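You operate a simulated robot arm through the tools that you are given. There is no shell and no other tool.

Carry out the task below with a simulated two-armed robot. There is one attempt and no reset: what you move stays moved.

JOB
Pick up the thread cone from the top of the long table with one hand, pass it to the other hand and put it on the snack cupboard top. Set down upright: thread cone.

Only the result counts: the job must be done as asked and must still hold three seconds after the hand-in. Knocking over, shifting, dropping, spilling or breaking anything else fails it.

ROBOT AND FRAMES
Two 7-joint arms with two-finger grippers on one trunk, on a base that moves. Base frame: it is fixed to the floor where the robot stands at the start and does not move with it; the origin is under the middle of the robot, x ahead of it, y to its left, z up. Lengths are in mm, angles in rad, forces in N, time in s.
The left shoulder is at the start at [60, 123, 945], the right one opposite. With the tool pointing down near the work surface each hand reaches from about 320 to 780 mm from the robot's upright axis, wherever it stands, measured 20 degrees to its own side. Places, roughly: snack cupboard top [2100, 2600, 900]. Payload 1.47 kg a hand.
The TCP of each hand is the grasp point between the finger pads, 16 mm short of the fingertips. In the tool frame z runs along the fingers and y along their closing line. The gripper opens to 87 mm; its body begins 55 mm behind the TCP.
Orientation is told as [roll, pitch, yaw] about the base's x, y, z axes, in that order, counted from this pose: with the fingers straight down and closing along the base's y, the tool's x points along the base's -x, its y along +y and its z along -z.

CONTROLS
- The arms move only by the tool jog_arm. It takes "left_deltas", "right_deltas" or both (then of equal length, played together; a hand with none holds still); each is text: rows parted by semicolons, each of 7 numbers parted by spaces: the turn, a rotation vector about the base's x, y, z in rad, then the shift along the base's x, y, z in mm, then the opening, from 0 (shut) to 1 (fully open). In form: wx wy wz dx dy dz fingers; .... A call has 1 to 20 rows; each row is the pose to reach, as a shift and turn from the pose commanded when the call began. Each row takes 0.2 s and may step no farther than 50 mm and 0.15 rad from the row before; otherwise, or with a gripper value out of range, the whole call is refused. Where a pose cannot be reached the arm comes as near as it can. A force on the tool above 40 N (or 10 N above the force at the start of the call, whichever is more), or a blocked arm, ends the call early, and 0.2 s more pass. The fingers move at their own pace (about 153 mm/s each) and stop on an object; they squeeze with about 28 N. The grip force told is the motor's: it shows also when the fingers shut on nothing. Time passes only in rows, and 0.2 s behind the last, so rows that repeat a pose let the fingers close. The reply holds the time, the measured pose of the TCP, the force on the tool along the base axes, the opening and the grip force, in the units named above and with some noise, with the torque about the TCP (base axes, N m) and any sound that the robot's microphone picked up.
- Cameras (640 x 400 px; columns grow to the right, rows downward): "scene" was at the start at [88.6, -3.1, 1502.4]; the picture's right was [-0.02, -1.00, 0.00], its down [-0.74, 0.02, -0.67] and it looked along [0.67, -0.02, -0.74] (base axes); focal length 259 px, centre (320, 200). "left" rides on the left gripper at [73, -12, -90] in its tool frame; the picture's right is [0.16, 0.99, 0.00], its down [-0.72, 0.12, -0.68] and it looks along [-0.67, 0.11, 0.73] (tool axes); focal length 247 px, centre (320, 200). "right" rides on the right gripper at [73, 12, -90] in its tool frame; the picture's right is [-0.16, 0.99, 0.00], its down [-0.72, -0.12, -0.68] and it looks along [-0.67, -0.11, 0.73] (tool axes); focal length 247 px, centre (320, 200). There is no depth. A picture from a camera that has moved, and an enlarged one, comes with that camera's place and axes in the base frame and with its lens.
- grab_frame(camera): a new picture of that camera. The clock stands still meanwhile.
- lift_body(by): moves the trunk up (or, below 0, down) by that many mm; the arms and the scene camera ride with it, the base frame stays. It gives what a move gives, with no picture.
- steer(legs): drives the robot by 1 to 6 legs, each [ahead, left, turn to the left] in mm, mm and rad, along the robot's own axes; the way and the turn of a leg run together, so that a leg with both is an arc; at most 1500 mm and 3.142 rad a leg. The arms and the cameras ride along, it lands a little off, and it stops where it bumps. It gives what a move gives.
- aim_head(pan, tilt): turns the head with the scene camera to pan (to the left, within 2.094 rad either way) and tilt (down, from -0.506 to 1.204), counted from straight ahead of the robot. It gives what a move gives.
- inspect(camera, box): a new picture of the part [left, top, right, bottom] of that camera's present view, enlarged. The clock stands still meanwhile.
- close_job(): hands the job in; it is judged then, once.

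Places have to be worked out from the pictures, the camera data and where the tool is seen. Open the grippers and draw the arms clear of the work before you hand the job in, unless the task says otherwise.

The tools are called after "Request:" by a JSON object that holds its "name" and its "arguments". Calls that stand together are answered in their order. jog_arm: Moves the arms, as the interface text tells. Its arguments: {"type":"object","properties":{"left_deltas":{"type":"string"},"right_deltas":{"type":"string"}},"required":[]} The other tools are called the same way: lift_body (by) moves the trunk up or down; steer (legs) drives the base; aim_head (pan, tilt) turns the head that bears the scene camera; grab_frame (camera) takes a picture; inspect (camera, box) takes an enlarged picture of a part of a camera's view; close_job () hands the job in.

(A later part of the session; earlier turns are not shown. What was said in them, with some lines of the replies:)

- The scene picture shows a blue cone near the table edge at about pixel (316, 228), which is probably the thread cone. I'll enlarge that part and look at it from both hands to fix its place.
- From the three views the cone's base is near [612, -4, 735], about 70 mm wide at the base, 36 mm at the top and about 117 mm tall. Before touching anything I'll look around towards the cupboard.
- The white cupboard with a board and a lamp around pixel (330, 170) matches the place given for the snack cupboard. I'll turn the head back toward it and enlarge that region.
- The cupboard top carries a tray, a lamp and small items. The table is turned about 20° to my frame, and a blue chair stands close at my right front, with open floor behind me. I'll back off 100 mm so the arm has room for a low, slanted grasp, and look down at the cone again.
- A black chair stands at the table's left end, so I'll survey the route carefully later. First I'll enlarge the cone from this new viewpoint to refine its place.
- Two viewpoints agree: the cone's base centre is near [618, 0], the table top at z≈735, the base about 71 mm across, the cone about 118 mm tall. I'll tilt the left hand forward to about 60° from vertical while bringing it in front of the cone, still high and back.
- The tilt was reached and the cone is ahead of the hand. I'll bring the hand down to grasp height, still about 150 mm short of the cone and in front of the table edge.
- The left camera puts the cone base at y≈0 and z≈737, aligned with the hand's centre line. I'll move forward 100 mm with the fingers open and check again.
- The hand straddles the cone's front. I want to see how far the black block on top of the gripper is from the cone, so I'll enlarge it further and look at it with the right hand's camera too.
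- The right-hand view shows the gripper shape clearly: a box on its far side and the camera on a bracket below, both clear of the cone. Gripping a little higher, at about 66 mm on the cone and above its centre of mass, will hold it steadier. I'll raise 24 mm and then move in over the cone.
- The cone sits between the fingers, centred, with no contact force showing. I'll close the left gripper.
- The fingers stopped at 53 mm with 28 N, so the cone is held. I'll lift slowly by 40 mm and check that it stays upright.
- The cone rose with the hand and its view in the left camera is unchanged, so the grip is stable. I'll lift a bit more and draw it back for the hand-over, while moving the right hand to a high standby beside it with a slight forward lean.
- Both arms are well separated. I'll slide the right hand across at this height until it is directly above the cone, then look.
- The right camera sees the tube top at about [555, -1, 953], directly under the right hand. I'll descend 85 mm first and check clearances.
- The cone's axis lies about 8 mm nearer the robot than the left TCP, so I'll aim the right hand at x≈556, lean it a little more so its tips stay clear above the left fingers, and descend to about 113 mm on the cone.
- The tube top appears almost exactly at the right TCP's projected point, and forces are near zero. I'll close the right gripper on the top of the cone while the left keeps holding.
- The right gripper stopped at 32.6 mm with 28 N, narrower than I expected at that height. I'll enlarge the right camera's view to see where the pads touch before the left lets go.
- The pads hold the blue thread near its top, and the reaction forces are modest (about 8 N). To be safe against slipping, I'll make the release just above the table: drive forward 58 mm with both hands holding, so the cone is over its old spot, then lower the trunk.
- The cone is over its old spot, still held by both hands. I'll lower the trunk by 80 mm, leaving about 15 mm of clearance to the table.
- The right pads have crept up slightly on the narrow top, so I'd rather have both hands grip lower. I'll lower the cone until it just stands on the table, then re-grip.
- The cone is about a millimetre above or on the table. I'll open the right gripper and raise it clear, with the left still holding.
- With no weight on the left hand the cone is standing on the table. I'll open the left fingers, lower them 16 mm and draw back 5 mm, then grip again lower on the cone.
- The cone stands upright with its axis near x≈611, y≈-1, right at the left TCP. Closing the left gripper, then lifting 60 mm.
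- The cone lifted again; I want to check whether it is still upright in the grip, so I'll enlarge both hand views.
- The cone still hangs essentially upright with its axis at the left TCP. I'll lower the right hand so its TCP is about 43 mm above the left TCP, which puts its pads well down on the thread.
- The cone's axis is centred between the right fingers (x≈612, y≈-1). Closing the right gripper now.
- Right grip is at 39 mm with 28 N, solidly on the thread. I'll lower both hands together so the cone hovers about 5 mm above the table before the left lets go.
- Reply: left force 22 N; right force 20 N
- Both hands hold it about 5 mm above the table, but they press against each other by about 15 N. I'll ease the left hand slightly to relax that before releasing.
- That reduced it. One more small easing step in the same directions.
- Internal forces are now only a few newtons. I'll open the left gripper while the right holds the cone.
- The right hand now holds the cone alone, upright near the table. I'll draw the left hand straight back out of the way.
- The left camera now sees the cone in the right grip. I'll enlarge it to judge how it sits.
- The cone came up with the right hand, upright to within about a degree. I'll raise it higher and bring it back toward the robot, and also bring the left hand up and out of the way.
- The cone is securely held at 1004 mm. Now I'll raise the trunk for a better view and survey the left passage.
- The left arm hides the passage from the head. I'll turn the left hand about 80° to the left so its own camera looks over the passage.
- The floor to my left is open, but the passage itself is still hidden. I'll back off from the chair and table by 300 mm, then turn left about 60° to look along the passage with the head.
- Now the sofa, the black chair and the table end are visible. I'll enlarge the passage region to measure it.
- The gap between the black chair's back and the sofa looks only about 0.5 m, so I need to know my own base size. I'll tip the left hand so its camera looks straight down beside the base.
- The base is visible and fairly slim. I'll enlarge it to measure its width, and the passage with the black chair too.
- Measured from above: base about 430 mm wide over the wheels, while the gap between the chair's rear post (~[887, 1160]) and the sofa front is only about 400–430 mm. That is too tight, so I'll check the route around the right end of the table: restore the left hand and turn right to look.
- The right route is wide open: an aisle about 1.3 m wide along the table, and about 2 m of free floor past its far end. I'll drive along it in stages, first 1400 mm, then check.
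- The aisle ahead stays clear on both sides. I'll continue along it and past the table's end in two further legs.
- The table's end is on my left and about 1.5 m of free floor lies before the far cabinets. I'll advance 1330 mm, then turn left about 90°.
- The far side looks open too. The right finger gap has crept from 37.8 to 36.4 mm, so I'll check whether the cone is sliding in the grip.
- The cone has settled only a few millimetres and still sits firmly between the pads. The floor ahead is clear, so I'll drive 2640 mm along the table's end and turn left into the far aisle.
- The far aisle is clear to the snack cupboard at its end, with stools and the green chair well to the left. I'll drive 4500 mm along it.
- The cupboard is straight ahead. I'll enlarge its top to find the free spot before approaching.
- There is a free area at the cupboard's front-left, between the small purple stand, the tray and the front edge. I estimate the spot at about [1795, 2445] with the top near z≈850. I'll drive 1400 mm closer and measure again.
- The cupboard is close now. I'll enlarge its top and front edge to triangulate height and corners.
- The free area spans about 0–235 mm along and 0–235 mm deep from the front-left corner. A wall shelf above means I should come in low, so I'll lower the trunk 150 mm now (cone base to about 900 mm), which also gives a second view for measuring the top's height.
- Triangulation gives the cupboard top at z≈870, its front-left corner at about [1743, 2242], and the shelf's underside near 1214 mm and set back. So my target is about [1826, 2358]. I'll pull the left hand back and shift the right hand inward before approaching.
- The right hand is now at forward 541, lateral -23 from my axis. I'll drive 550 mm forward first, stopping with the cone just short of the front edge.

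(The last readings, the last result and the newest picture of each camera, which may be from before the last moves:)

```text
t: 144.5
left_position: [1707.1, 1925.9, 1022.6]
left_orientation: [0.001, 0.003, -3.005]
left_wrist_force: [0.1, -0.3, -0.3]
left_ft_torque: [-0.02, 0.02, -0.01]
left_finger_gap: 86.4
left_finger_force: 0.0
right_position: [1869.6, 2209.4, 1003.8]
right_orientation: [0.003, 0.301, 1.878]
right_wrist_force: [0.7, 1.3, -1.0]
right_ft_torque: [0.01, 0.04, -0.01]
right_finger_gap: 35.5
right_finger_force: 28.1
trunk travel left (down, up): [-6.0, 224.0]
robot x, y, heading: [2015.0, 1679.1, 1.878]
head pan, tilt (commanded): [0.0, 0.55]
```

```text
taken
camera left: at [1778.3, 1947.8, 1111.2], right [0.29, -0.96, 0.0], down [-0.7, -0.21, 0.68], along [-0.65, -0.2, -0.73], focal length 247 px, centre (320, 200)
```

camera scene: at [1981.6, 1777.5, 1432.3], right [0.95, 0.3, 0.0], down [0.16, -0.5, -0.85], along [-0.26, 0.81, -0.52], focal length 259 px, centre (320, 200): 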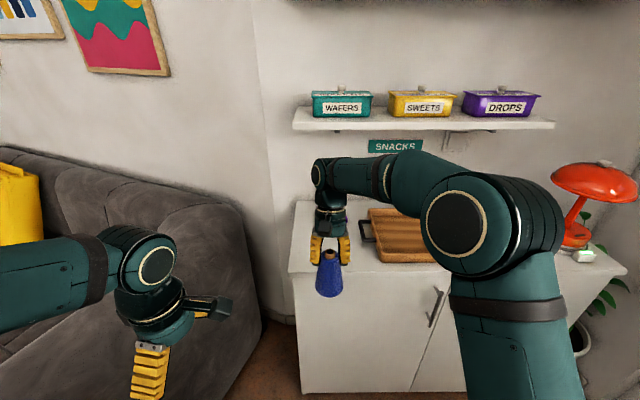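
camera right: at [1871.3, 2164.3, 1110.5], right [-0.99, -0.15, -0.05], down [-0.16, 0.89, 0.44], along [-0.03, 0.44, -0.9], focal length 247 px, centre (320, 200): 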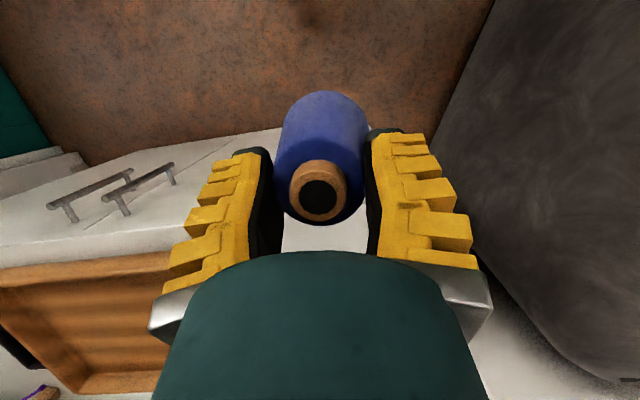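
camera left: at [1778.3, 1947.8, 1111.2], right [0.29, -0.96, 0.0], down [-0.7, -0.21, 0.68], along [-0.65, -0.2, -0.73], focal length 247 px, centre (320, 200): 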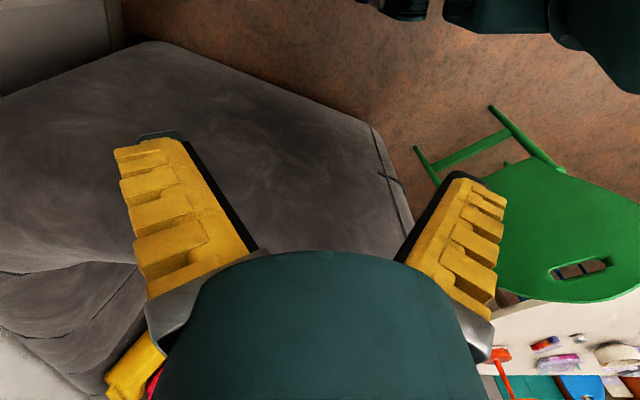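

The cone hovers just in front of the edge. I'll enlarge the left front area of the cupboard from here to confirm the corner and the free spot.

Request:
{"name": "inspect", "arguments": {"camera": "scene", "box": [280, 190, 400, 290]}}

Request:
{"name": "inspect", "arguments": {"camera": "right", "box": [200, 80, 440, 260]}}

```text
4.00 times, centred on (340, 240) of scene
camera zoom: at [1981.6, 1777.5, 1432.3], right [0.95, 0.3, 0.0], down [0.16, -0.5, -0.85], along [-0.26, 0.81, -0.52], focal length 1034 px, centre (240, 40)
```

zoom: 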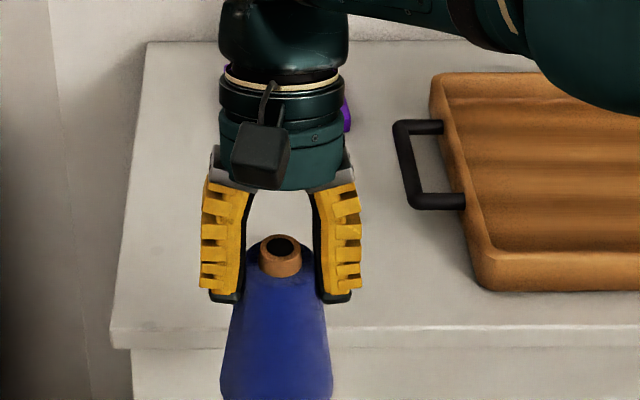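

```text
2.22 times, centred on (320, 170) of right
camera zoom: at [1871.3, 2164.3, 1110.5], right [-0.99, -0.15, -0.05], down [-0.16, 0.89, 0.44], along [-0.03, 0.44, -0.9], focal length 549 px, centre (320, 267)
```

zoom: 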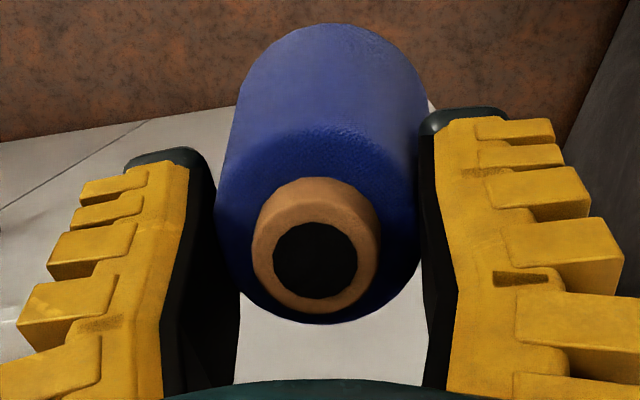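

The corner and tray positions agree with my earlier numbers, and the cone hangs upright. I'll lower the hand 10 mm for extra room under the shelf, then drive the remaining 155 mm.

Request:
{"name": "jog_arm", "arguments": {"right_deltas": "0 0 0 0 0 -5 0; 0 0 0 0 0 -10 0; 0 0 0 0 0 -10 0"}}

Request:
{"name": "steer", "arguments": {"legs": [[155, -3, 0]]}}

Request:
{"name": "grab_frame", "arguments": {"camera": "scene"}}

Request:
{"name": "grab_frame", "arguments": {"camera": "right"}}

```text
t: 145.3
left_position: [1707.8, 1925.2, 1022.1]
left_orientation: [-0.003, 0.001, -3.006]
left_wrist_force: [-0.4, -0.5, 0.4]
left_ft_torque: [-0.03, 0.02, 0.02]
left_finger_gap: 86.8
left_finger_force: 0.0
right_position: [1869.2, 2209.9, 992.6]
right_orientation: [0.002, 0.3, 1.878]
right_wrist_force: [-0.4, 0.2, -1.7]
right_ft_torque: [0.0, 0.01, -0.01]
right_finger_gap: 35.4
right_finger_force: 28.5
trunk travel left (down, up): [-6.0, 224.0]
robot x, y, heading: [2013.3, 1685.1, 1.879]
head pan, tilt (commanded): [0.0, 0.55]
```

```text
t: 146.7
left_position: [1663.4, 2074.1, 1022.4]
left_orientation: [0.0, 0.001, -3.005]
left_wrist_force: [-0.2, 0.6, 0.3]
left_ft_torque: [0.01, 0.0, 0.01]
left_finger_gap: 87.0
left_finger_force: 0.0
right_position: [1825.2, 2358.7, 992.5]
right_orientation: [0.002, 0.302, 1.881]
right_wrist_force: [0.6, 0.2, -2.3]
right_ft_torque: [-0.02, 0.0, 0.0]
right_finger_gap: 35.2
right_finger_force: 28.1
trunk travel left (down, up): [-6.0, 224.0]
robot x, y, heading: [1969.6, 1831.8, 1.873]
head pan, tilt (commanded): [0.0, 0.55]
```

```text
taken
camera scene: at [1937.4, 1926.5, 1432.2], right [0.95, 0.3, 0.0], down [0.16, -0.5, -0.85], along [-0.26, 0.81, -0.52], focal length 259 px, centre (320, 200)
```

scene: 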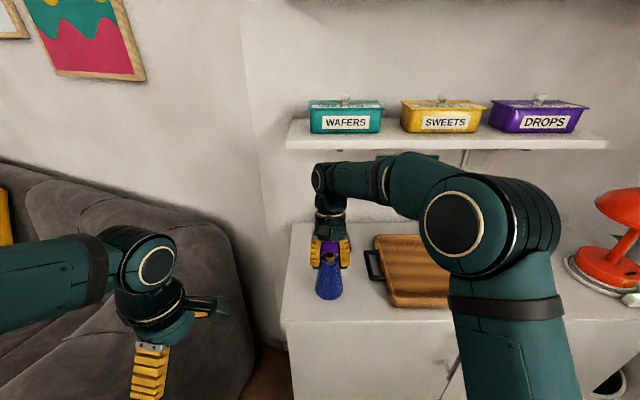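

```text
taken
camera right: at [1826.8, 2313.0, 1099.9], right [-0.99, -0.16, -0.05], down [-0.16, 0.89, 0.44], along [-0.03, 0.44, -0.9], focal length 247 px, centre (320, 200)
```

right: 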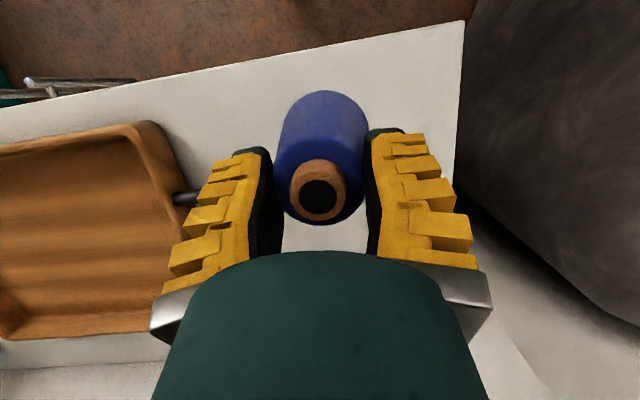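

The cone is over the target spot. I'll enlarge the view to judge the remaining gap below it and the surroundings before lowering.

Request:
{"name": "inspect", "arguments": {"camera": "scene", "box": [280, 200, 400, 330]}}

Request:
{"name": "inspect", "arguments": {"camera": "scene", "box": [280, 90, 460, 250]}}

```text
3.08 times, centred on (340, 265) of scene
camera zoom: at [1937.4, 1926.5, 1432.2], right [0.95, 0.3, 0.0], down [0.16, -0.5, -0.85], along [-0.26, 0.81, -0.52], focal length 796 px, centre (258, 0)
```

zoom: 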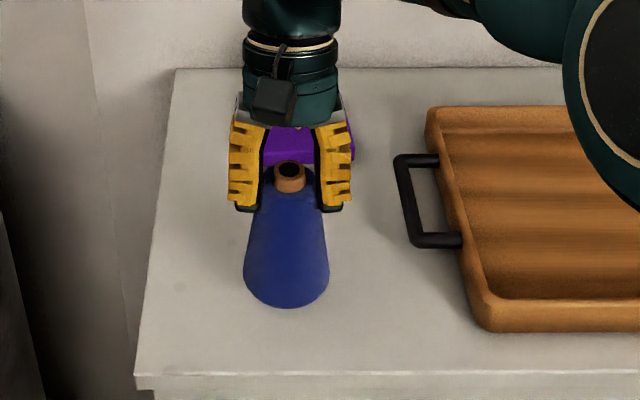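

```text
2.50 times, centred on (370, 170) of scene
camera zoom: at [1937.4, 1926.5, 1432.2], right [0.95, 0.3, 0.0], down [0.16, -0.5, -0.85], along [-0.26, 0.81, -0.52], focal length 646 px, centre (195, 275)
```

zoom: 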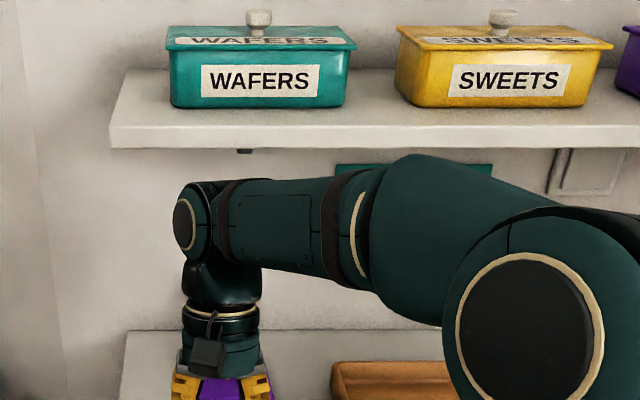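

The base rim computes to about z≈895, i.e. some 25 mm above the top. I'll lower 16 mm gently and then continue in small steps while watching the force.

Request:
{"name": "jog_arm", "arguments": {"right_deltas": "0 0 0 0 0 -4 0; 0 0 0 0 0 -8 0; 0 0 0 0 0 -12 0; 0 0 0 0 0 -16 0; 0 0 0 0 0 -16 0"}}

Request:
{"name": "inspect", "arguments": {"camera": "scene", "box": [280, 200, 400, 330]}}

```text
t: 147.9
left_position: [1664.4, 2073.7, 1021.7]
left_orientation: [-0.002, 0.001, -3.005]
left_wrist_force: [-0.4, 0.3, 0.3]
left_ft_torque: [0.02, -0.01, 0.03]
left_finger_gap: 87.1
left_finger_force: 0.1
right_position: [1825.9, 2358.3, 977.7]
right_orientation: [0.001, 0.299, 1.879]
right_wrist_force: [0.6, 0.5, -1.9]
right_ft_torque: [-0.01, 0.02, 0.0]
right_finger_gap: 35.2
right_finger_force: 28.1
trunk travel left (down, up): [-6.0, 224.0]
robot x, y, heading: [1968.0, 1830.9, 1.877]
head pan, tilt (commanded): [0.0, 0.55]
```

```text
3.08 times, centred on (340, 265) of scene
camera zoom: at [1937.8, 1925.3, 1432.3], right [0.95, 0.3, 0.0], down [0.16, -0.5, -0.85], along [-0.26, 0.81, -0.52], focal length 796 px, centre (258, 0)
```

zoom: 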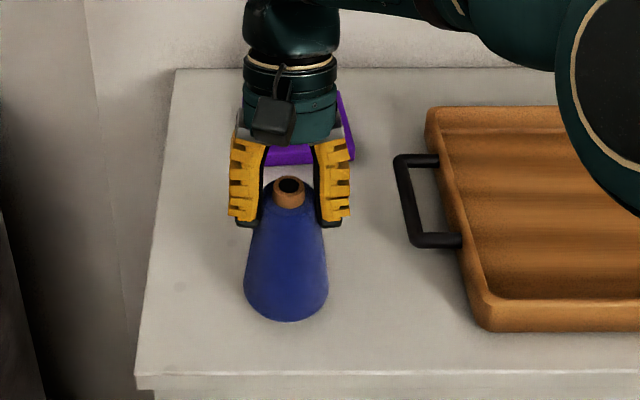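

No contact yet (force still just the cone's weight). Lowering 5 mm more.

Request:
{"name": "jog_arm", "arguments": {"right_deltas": "0 0 0 0 0 -1.5 0; 0 0 0 0 0 -3 0; 0 0 0 0 0 -5 0; 0 0 0 0 0 -5 0"}}

```text
t: 148.9
left_position: [1662.8, 2073.4, 1022.1]
left_orientation: [-0.001, -0.001, -3.005]
left_wrist_force: [0.6, -0.1, -0.7]
left_ft_torque: [0.0, -0.02, 0.01]
left_finger_gap: 87.0
left_finger_force: 0.0
right_position: [1826.2, 2357.7, 973.6]
right_orientation: [0.002, 0.301, 1.88]
right_wrist_force: [0.3, 0.1, -1.7]
right_ft_torque: [0.02, -0.01, -0.01]
right_finger_gap: 35.1
right_finger_force: 28.0
trunk travel left (down, up): [-6.0, 224.0]
robot x, y, heading: [1974.0, 1834.3, 1.878]
head pan, tilt (commanded): [0.0, 0.55]
```

Still free. Another 3 mm.

Request:
{"name": "jog_arm", "arguments": {"right_deltas": "0 0 0 0 0 -1 0; 0 0 0 0 0 -2 0; 0 0 0 0 0 -3 0; 0 0 0 0 0 -3 0"}}

Request:
{"name": "inspect", "arguments": {"camera": "scene", "box": [290, 250, 380, 330]}}

```text
t: 149.9
left_position: [1663.7, 2073.0, 1022.8]
left_orientation: [-0.001, 0.002, -3.006]
left_wrist_force: [0.6, -0.4, 0.1]
left_ft_torque: [0.02, 0.02, -0.01]
left_finger_gap: 87.1
left_finger_force: 0.0
right_position: [1826.1, 2357.6, 968.8]
right_orientation: [0.002, 0.301, 1.88]
right_wrist_force: [0.1, 0.4, -1.3]
right_ft_torque: [0.01, 0.02, 0.02]
right_finger_gap: 35.4
right_finger_force: 28.0
trunk travel left (down, up): [-6.0, 224.0]
robot x, y, heading: [1968.2, 1830.2, 1.877]
head pan, tilt (commanded): [0.0, 0.55]
```

```text
5.00 times, centred on (335, 290) of scene
camera zoom: at [1937.8, 1925.3, 1432.3], right [0.95, 0.3, 0.0], down [0.16, -0.5, -0.85], along [-0.26, 0.81, -0.52], focal length 1293 px, centre (245, -250)
```

zoom: 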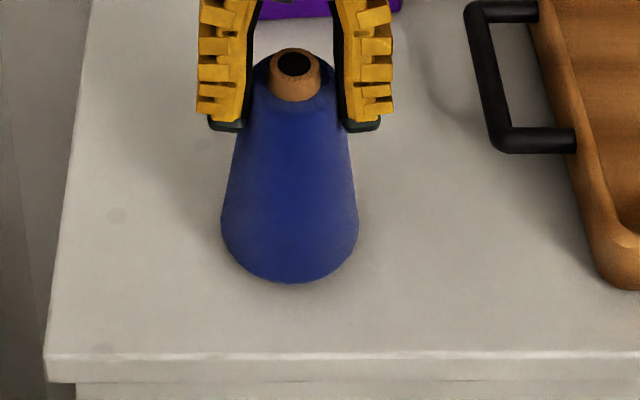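

Nearly there. Lowering in 1 mm steps while watching for the weight to come off.

Request:
{"name": "jog_arm", "arguments": {"right_deltas": "0 0 0 0 0 -1 0; 0 0 0 0 0 -2 0; 0 0 0 0 0 -3 0; 0 0 0 0 0 -3 0"}}

```text
t: 150.9
left_position: [1663.7, 2073.1, 1022.4]
left_orientation: [-0.002, 0.002, -3.005]
left_wrist_force: [0.0, 0.2, 0.3]
left_ft_torque: [-0.01, 0.01, -0.03]
left_finger_gap: 87.2
left_finger_force: 0.1
right_position: [1825.3, 2358.1, 967.9]
right_orientation: [0.003, 0.3, 1.879]
right_wrist_force: [0.4, -0.5, -1.9]
right_ft_torque: [0.04, 0.02, -0.01]
right_finger_gap: 35.3
right_finger_force: 28.2
trunk travel left (down, up): [-6.0, 224.0]
robot x, y, heading: [1965.2, 1833.6, 1.884]
head pan, tilt (commanded): [0.0, 0.55]
```

No contact force yet. Continuing down 3 mm.

Request:
{"name": "jog_arm", "arguments": {"right_deltas": "0 0 0 0 0 -1 0; 0 0 0 0 0 -2 0; 0 0 0 0 0 -3 0; 0 0 0 0 0 -3 0"}}

Request:
{"name": "inspect", "arguments": {"camera": "scene", "box": [290, 250, 380, 330]}}

```text
t: 151.9
left_position: [1663.9, 2071.7, 1021.8]
left_orientation: [-0.001, 0.003, -3.004]
left_wrist_force: [0.2, 0.2, 0.9]
left_ft_torque: [0.03, 0.02, 0.01]
left_finger_gap: 87.0
left_finger_force: 0.2
right_position: [1825.1, 2357.0, 963.2]
right_orientation: [0.001, 0.302, 1.88]
right_wrist_force: [-0.1, 0.0, -2.3]
right_ft_torque: [-0.04, 0.0, -0.02]
right_finger_gap: 35.0
right_finger_force: 27.8
trunk travel left (down, up): [-6.0, 224.0]
robot x, y, heading: [1968.8, 1832.5, 1.876]
head pan, tilt (commanded): [0.0, 0.55]
```

```text
5.00 times, centred on (335, 290) of scene
camera zoom: at [1937.8, 1925.3, 1432.3], right [0.95, 0.3, 0.0], down [0.16, -0.5, -0.85], along [-0.26, 0.81, -0.52], focal length 1293 px, centre (245, -250)
```

zoom: 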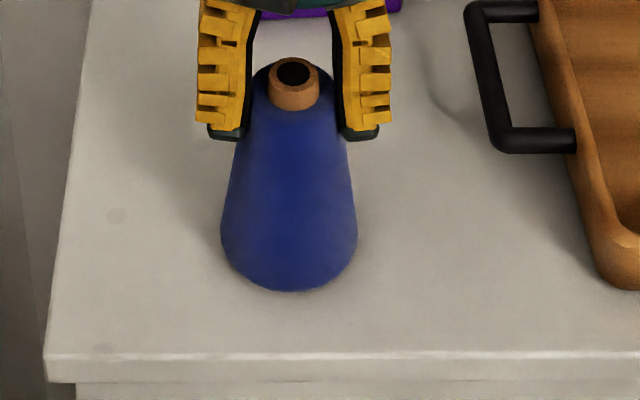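

Still descending freely (base about 862 by the picture). Another 3 mm.

Request:
{"name": "jog_arm", "arguments": {"right_deltas": "0 0 0 0 0 -1 0; 0 0 0 0 0 -2 0; 0 0 0 0 0 -3 0; 0 0 0 0 0 -3 0"}}

Request:
{"name": "inspect", "arguments": {"camera": "scene", "box": [290, 250, 380, 330]}}

```text
t: 152.9
left_position: [1663.9, 2072.9, 1022.2]
left_orientation: [-0.002, 0.0, -3.007]
left_wrist_force: [-0.5, 0.1, 0.7]
left_ft_torque: [-0.02, 0.0, -0.01]
left_finger_gap: 86.9
left_finger_force: 0.1
right_position: [1825.5, 2356.7, 961.0]
right_orientation: [0.002, 0.299, 1.88]
right_wrist_force: [0.5, -1.5, 2.3]
right_ft_torque: [-0.03, -0.02, -0.02]
right_finger_gap: 35.7
right_finger_force: 27.5
trunk travel left (down, up): [-6.0, 224.0]
robot x, y, heading: [1969.1, 1832.6, 1.877]
head pan, tilt (commanded): [0.0, 0.55]
```

```text
5.00 times, centred on (335, 290) of scene
camera zoom: at [1937.9, 1924.9, 1432.4], right [0.95, 0.3, 0.0], down [0.16, -0.5, -0.85], along [-0.26, 0.81, -0.52], focal length 1293 px, centre (245, -250)
```

zoom: 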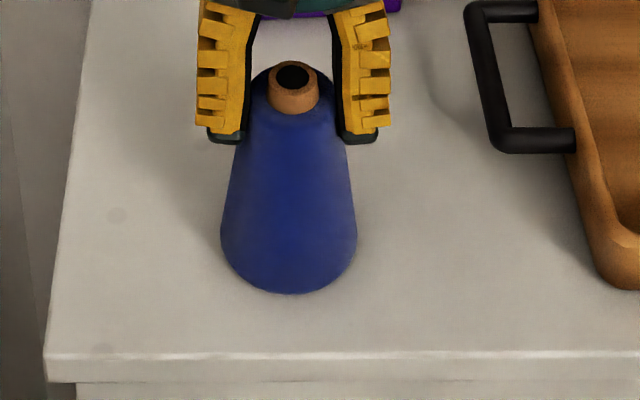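

Contact: the vertical force changed from -2 to +2.3 N. One more millimetre to seat the base fully.

Request:
{"name": "jog_arm", "arguments": {"right_deltas": "0 0 0 0 0 -0.5 0; 0 0 0 0 0 -1 0; 0 0 0 0 0 -1 0"}}

```text
t: 153.7
left_position: [1663.2, 2072.4, 1022.9]
left_orientation: [-0.002, 0.001, -3.004]
left_wrist_force: [0.0, 0.2, 0.2]
left_ft_torque: [-0.01, 0.01, -0.01]
left_finger_gap: 87.2
left_finger_force: 0.1
right_position: [1825.6, 2357.1, 960.2]
right_orientation: [0.003, 0.3, 1.878]
right_wrist_force: [-1.0, -1.0, 8.7]
right_ft_torque: [0.08, -0.05, 0.06]
right_finger_gap: 36.9
right_finger_force: 28.0
trunk travel left (down, up): [-6.0, 224.0]
robot x, y, heading: [1968.1, 1829.3, 1.885]
head pan, tilt (commanded): [0.0, 0.55]
```

The base is firmly seated (about 9 N). I'll open the right gripper.

Request:
{"name": "jog_arm", "arguments": {"right_deltas": "0 0 0 0 0 0 0.5; 0 0 0 0 0 0 0.5; 0 0 0 0 0 0 0.8; 0 0 0 0 0 0 1; 0 0 0 0 0 0 1"}}

Request:
{"name": "inspect", "arguments": {"camera": "scene", "box": [280, 220, 400, 330]}}

Request:
{"name": "grab_frame", "arguments": {"camera": "right"}}

```text
t: 154.9
left_position: [1664.5, 2072.3, 1022.2]
left_orientation: [-0.002, -0.001, -3.006]
left_wrist_force: [0.4, -0.1, -0.1]
left_ft_torque: [-0.04, 0.01, 0.01]
left_finger_gap: 86.9
left_finger_force: 0.0
right_position: [1825.8, 2357.0, 959.5]
right_orientation: [0.001, 0.301, 1.88]
right_wrist_force: [-0.9, 0.7, -0.1]
right_ft_torque: [0.02, -0.01, -0.02]
right_finger_gap: 87.0
right_finger_force: 0.1
trunk travel left (down, up): [-6.0, 224.0]
robot x, y, heading: [1968.1, 1833.0, 1.881]
head pan, tilt (commanded): [0.0, 0.55]
```

```text
3.64 times, centred on (340, 275) of scene
camera zoom: at [1937.8, 1925.2, 1432.3], right [0.95, 0.3, 0.0], down [0.16, -0.5, -0.85], along [-0.26, 0.81, -0.52], focal length 940 px, centre (247, -73)
```

zoom: 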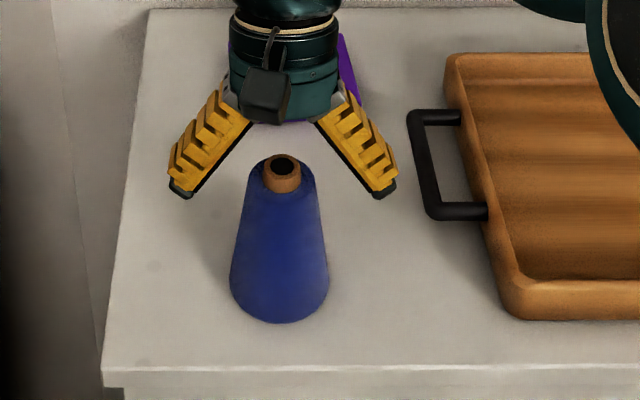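

```text
taken
camera right: at [1827.1, 2312.1, 1066.5], right [-0.99, -0.16, -0.05], down [-0.16, 0.89, 0.44], along [-0.03, 0.44, -0.9], focal length 247 px, centre (320, 200)
```

right: 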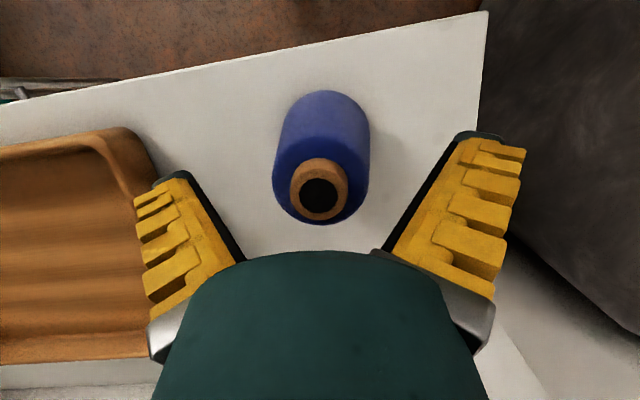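

The cone stands upright by itself, clear of both fingers. I'll withdraw the right hand straight back toward the robot with the fingers open, keeping the cone between them until it is clear.

Request:
{"name": "jog_arm", "arguments": {"right_deltas": "0 0 0 2 -6 1 1; 0 0 0 5 -15.5 3 1; 0 0 0 9 -28 6 1; 0 0 0 14 -43.5 10 1; 0 0 0 20 -62 14 1; 0 0 0 27 -84 18 1; 0 0 0 34 -105 22 1; 0 0 0 41 -127 26 1; 0 0 0 41 -127 26 1"}}

Request:
{"name": "grab_frame", "arguments": {"camera": "scene"}}

Request:
{"name": "grab_frame", "arguments": {"camera": "right"}}

```text
t: 156.9
left_position: [1663.5, 2073.3, 1022.7]
left_orientation: [0.0, 0.001, -3.006]
left_wrist_force: [-1.1, -0.2, -0.4]
left_ft_torque: [0.02, -0.01, 0.0]
left_finger_gap: 86.9
left_finger_force: 0.1
right_position: [1866.6, 2229.8, 986.1]
right_orientation: [0.003, 0.301, 1.88]
right_wrist_force: [1.1, -0.3, 0.6]
right_ft_torque: [0.01, 0.0, 0.0]
right_finger_gap: 87.3
right_finger_force: 0.1
trunk travel left (down, up): [-6.0, 224.0]
robot x, y, heading: [1967.3, 1828.9, 1.877]
head pan, tilt (commanded): [0.0, 0.55]
```

```text
taken
camera scene: at [1937.7, 1925.4, 1432.3], right [0.95, 0.3, 0.0], down [0.16, -0.5, -0.85], along [-0.26, 0.81, -0.52], focal length 259 px, centre (320, 200)
```

scene: 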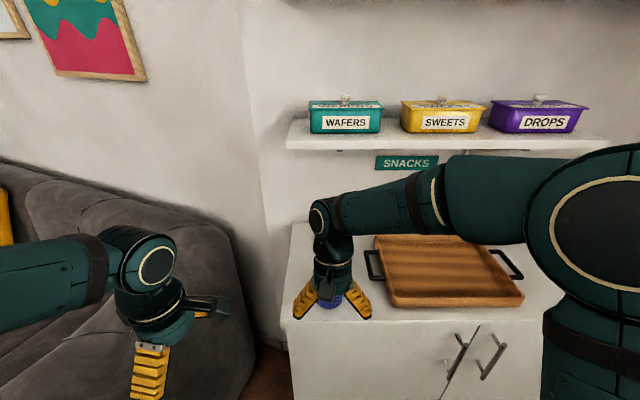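

```text
taken
camera right: at [1867.6, 2184.6, 1092.6], right [-0.99, -0.16, -0.05], down [-0.16, 0.89, 0.44], along [-0.03, 0.44, -0.9], focal length 247 px, centre (320, 200)
```

right: 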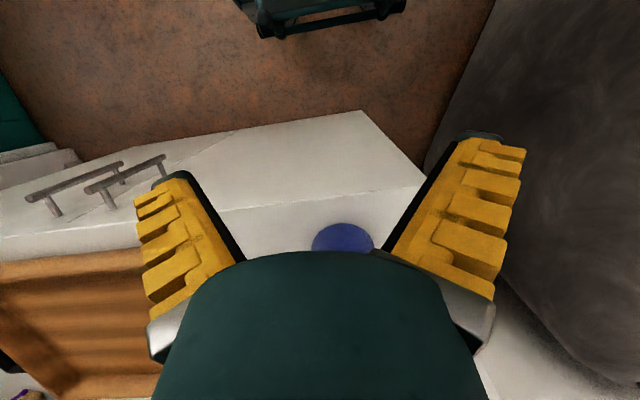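

The hand is clear and the cone stays put. I'll drive the robot back 300 mm and check the result.

Request:
{"name": "steer", "arguments": {"legs": [[-300, 0, 0]]}}

Request:
{"name": "grab_frame", "arguments": {"camera": "scene"}}

Request:
{"name": "inspect", "arguments": {"camera": "scene", "box": [280, 140, 440, 260]}}

```text
t: 158.9
left_position: [1754.3, 1790.3, 1022.3]
left_orientation: [-0.002, -0.002, -3.009]
left_wrist_force: [0.3, -0.7, -0.5]
left_ft_torque: [0.02, -0.01, 0.0]
left_finger_gap: 87.0
left_finger_force: 0.2
right_position: [1956.5, 1946.8, 987.4]
right_orientation: [0.002, 0.298, 1.875]
right_wrist_force: [0.0, 0.2, 0.0]
right_ft_torque: [0.01, 0.0, -0.03]
right_finger_gap: 86.9
right_finger_force: 0.1
trunk travel left (down, up): [-6.0, 224.0]
robot x, y, heading: [2059.4, 1550.2, 1.87]
head pan, tilt (commanded): [0.0, 0.55]
```

```text
taken
camera scene: at [2028.0, 1640.9, 1432.4], right [0.95, 0.3, 0.0], down [0.16, -0.5, -0.85], along [-0.26, 0.81, -0.52], focal length 259 px, centre (320, 200)
```

scene: 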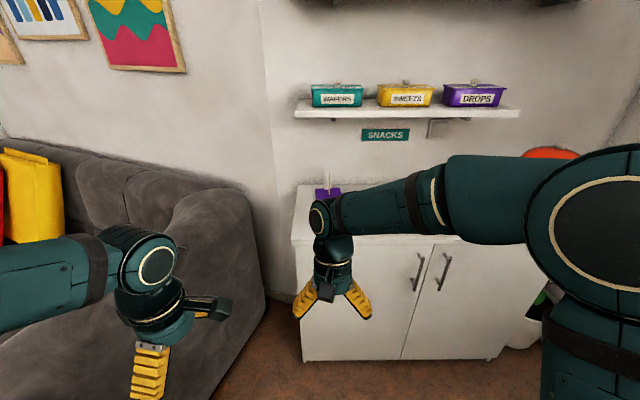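

```text
3.33 times, centred on (360, 200) of scene
camera zoom: at [2028.0, 1640.9, 1432.4], right [0.95, 0.3, 0.0], down [0.16, -0.5, -0.85], along [-0.26, 0.81, -0.52], focal length 862 px, centre (187, 200)
```

zoom: 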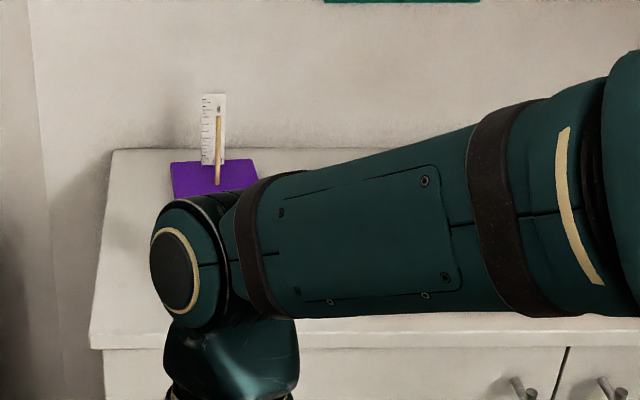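

The right arm hides the cone from the head. I'll move the right hand aside to the right and look again.

Request:
{"name": "jog_arm", "arguments": {"right_deltas": "0 0 0 24 7.5 0 1; 0 0 0 48 15 0 1; 0 0 0 72 22 0 1; 0 0 0 96 30 0 1; 0 0 0 120 37 0 1; 0 0 0 150 46 0 1; 0 0 0 180 56 0 1; 0 0 0 200 62 0 1; 0 0 0 200 62 0 1"}}

Request:
{"name": "grab_frame", "arguments": {"camera": "scene"}}

Request:
{"name": "inspect", "arguments": {"camera": "scene", "box": [280, 160, 400, 250]}}

```text
t: 160.9
left_position: [1755.3, 1790.8, 1023.2]
left_orientation: [0.001, 0.002, -3.007]
left_wrist_force: [-0.2, -0.5, 0.2]
left_ft_torque: [0.01, 0.0, 0.03]
left_finger_gap: 87.2
left_finger_force: 0.1
right_position: [2156.4, 2007.3, 985.6]
right_orientation: [0.001, 0.3, 1.877]
right_wrist_force: [-0.6, 0.5, 0.0]
right_ft_torque: [0.01, -0.02, 0.0]
right_finger_gap: 87.0
right_finger_force: 0.0
trunk travel left (down, up): [-6.0, 224.0]
robot x, y, heading: [2054.3, 1547.2, 1.877]
head pan, tilt (commanded): [0.0, 0.55]
```

```text
taken
camera scene: at [2027.7, 1641.7, 1432.3], right [0.95, 0.3, 0.0], down [0.16, -0.5, -0.85], along [-0.26, 0.81, -0.52], focal length 259 px, centre (320, 200)
```

scene: 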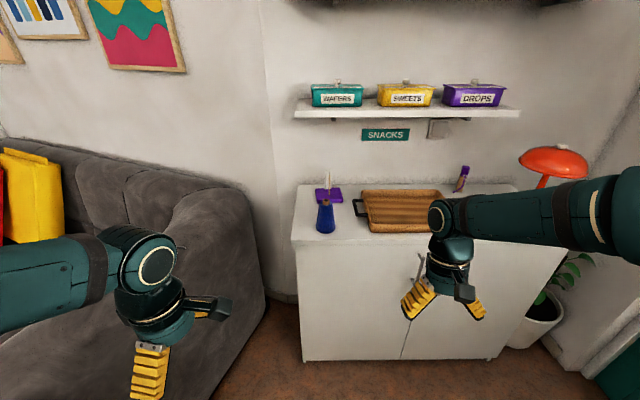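

```text
4.44 times, centred on (340, 205) of scene
camera zoom: at [2027.7, 1641.7, 1432.3], right [0.95, 0.3, 0.0], down [0.16, -0.5, -0.85], along [-0.26, 0.81, -0.52], focal length 1149 px, centre (231, 178)
```

zoom: 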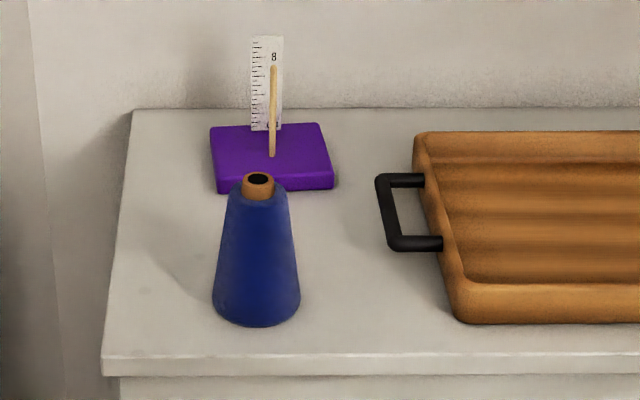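

The thread cone stands upright and free on the snack cupboard top. The tray, stand and lamp are undisturbed, both grippers are open and both arms are clear of the cupboard. I'm handing the job in.

Request:
{"name": "close_job", "arguments": {}}

```text
The job is handed in.
```

The thread cone is standing upright on the snack cupboard top, in the free space at its front left. I've handed the job in; no verdict came back.

- **Pick-up and hand-over:** The left hand picked the cone off the long table. It then held the cone a few millimetres above the table while the right hand took over. My first try at the hand-over gripped too near the cone's narrow top. I stood the cone back on its spot, re-gripped lower with both hands and passed it again.
- **Route:** The gap between the black chair and the sofa looked too narrow for the base. I went the long way instead, around the right end of the table and back along the far side, and noticed no bumps on the way.
- **Placing:** The cone slipped a few millimetres in the right grip during the drive but stayed upright. I lowered it until it touched the cupboard top, then opened the hand and backed away.

In the last picture the cone is upright on its own. The tray, the purple stand and the lamp next to it look as they did before. Both grippers are open and both arms are clear of the cupboard.
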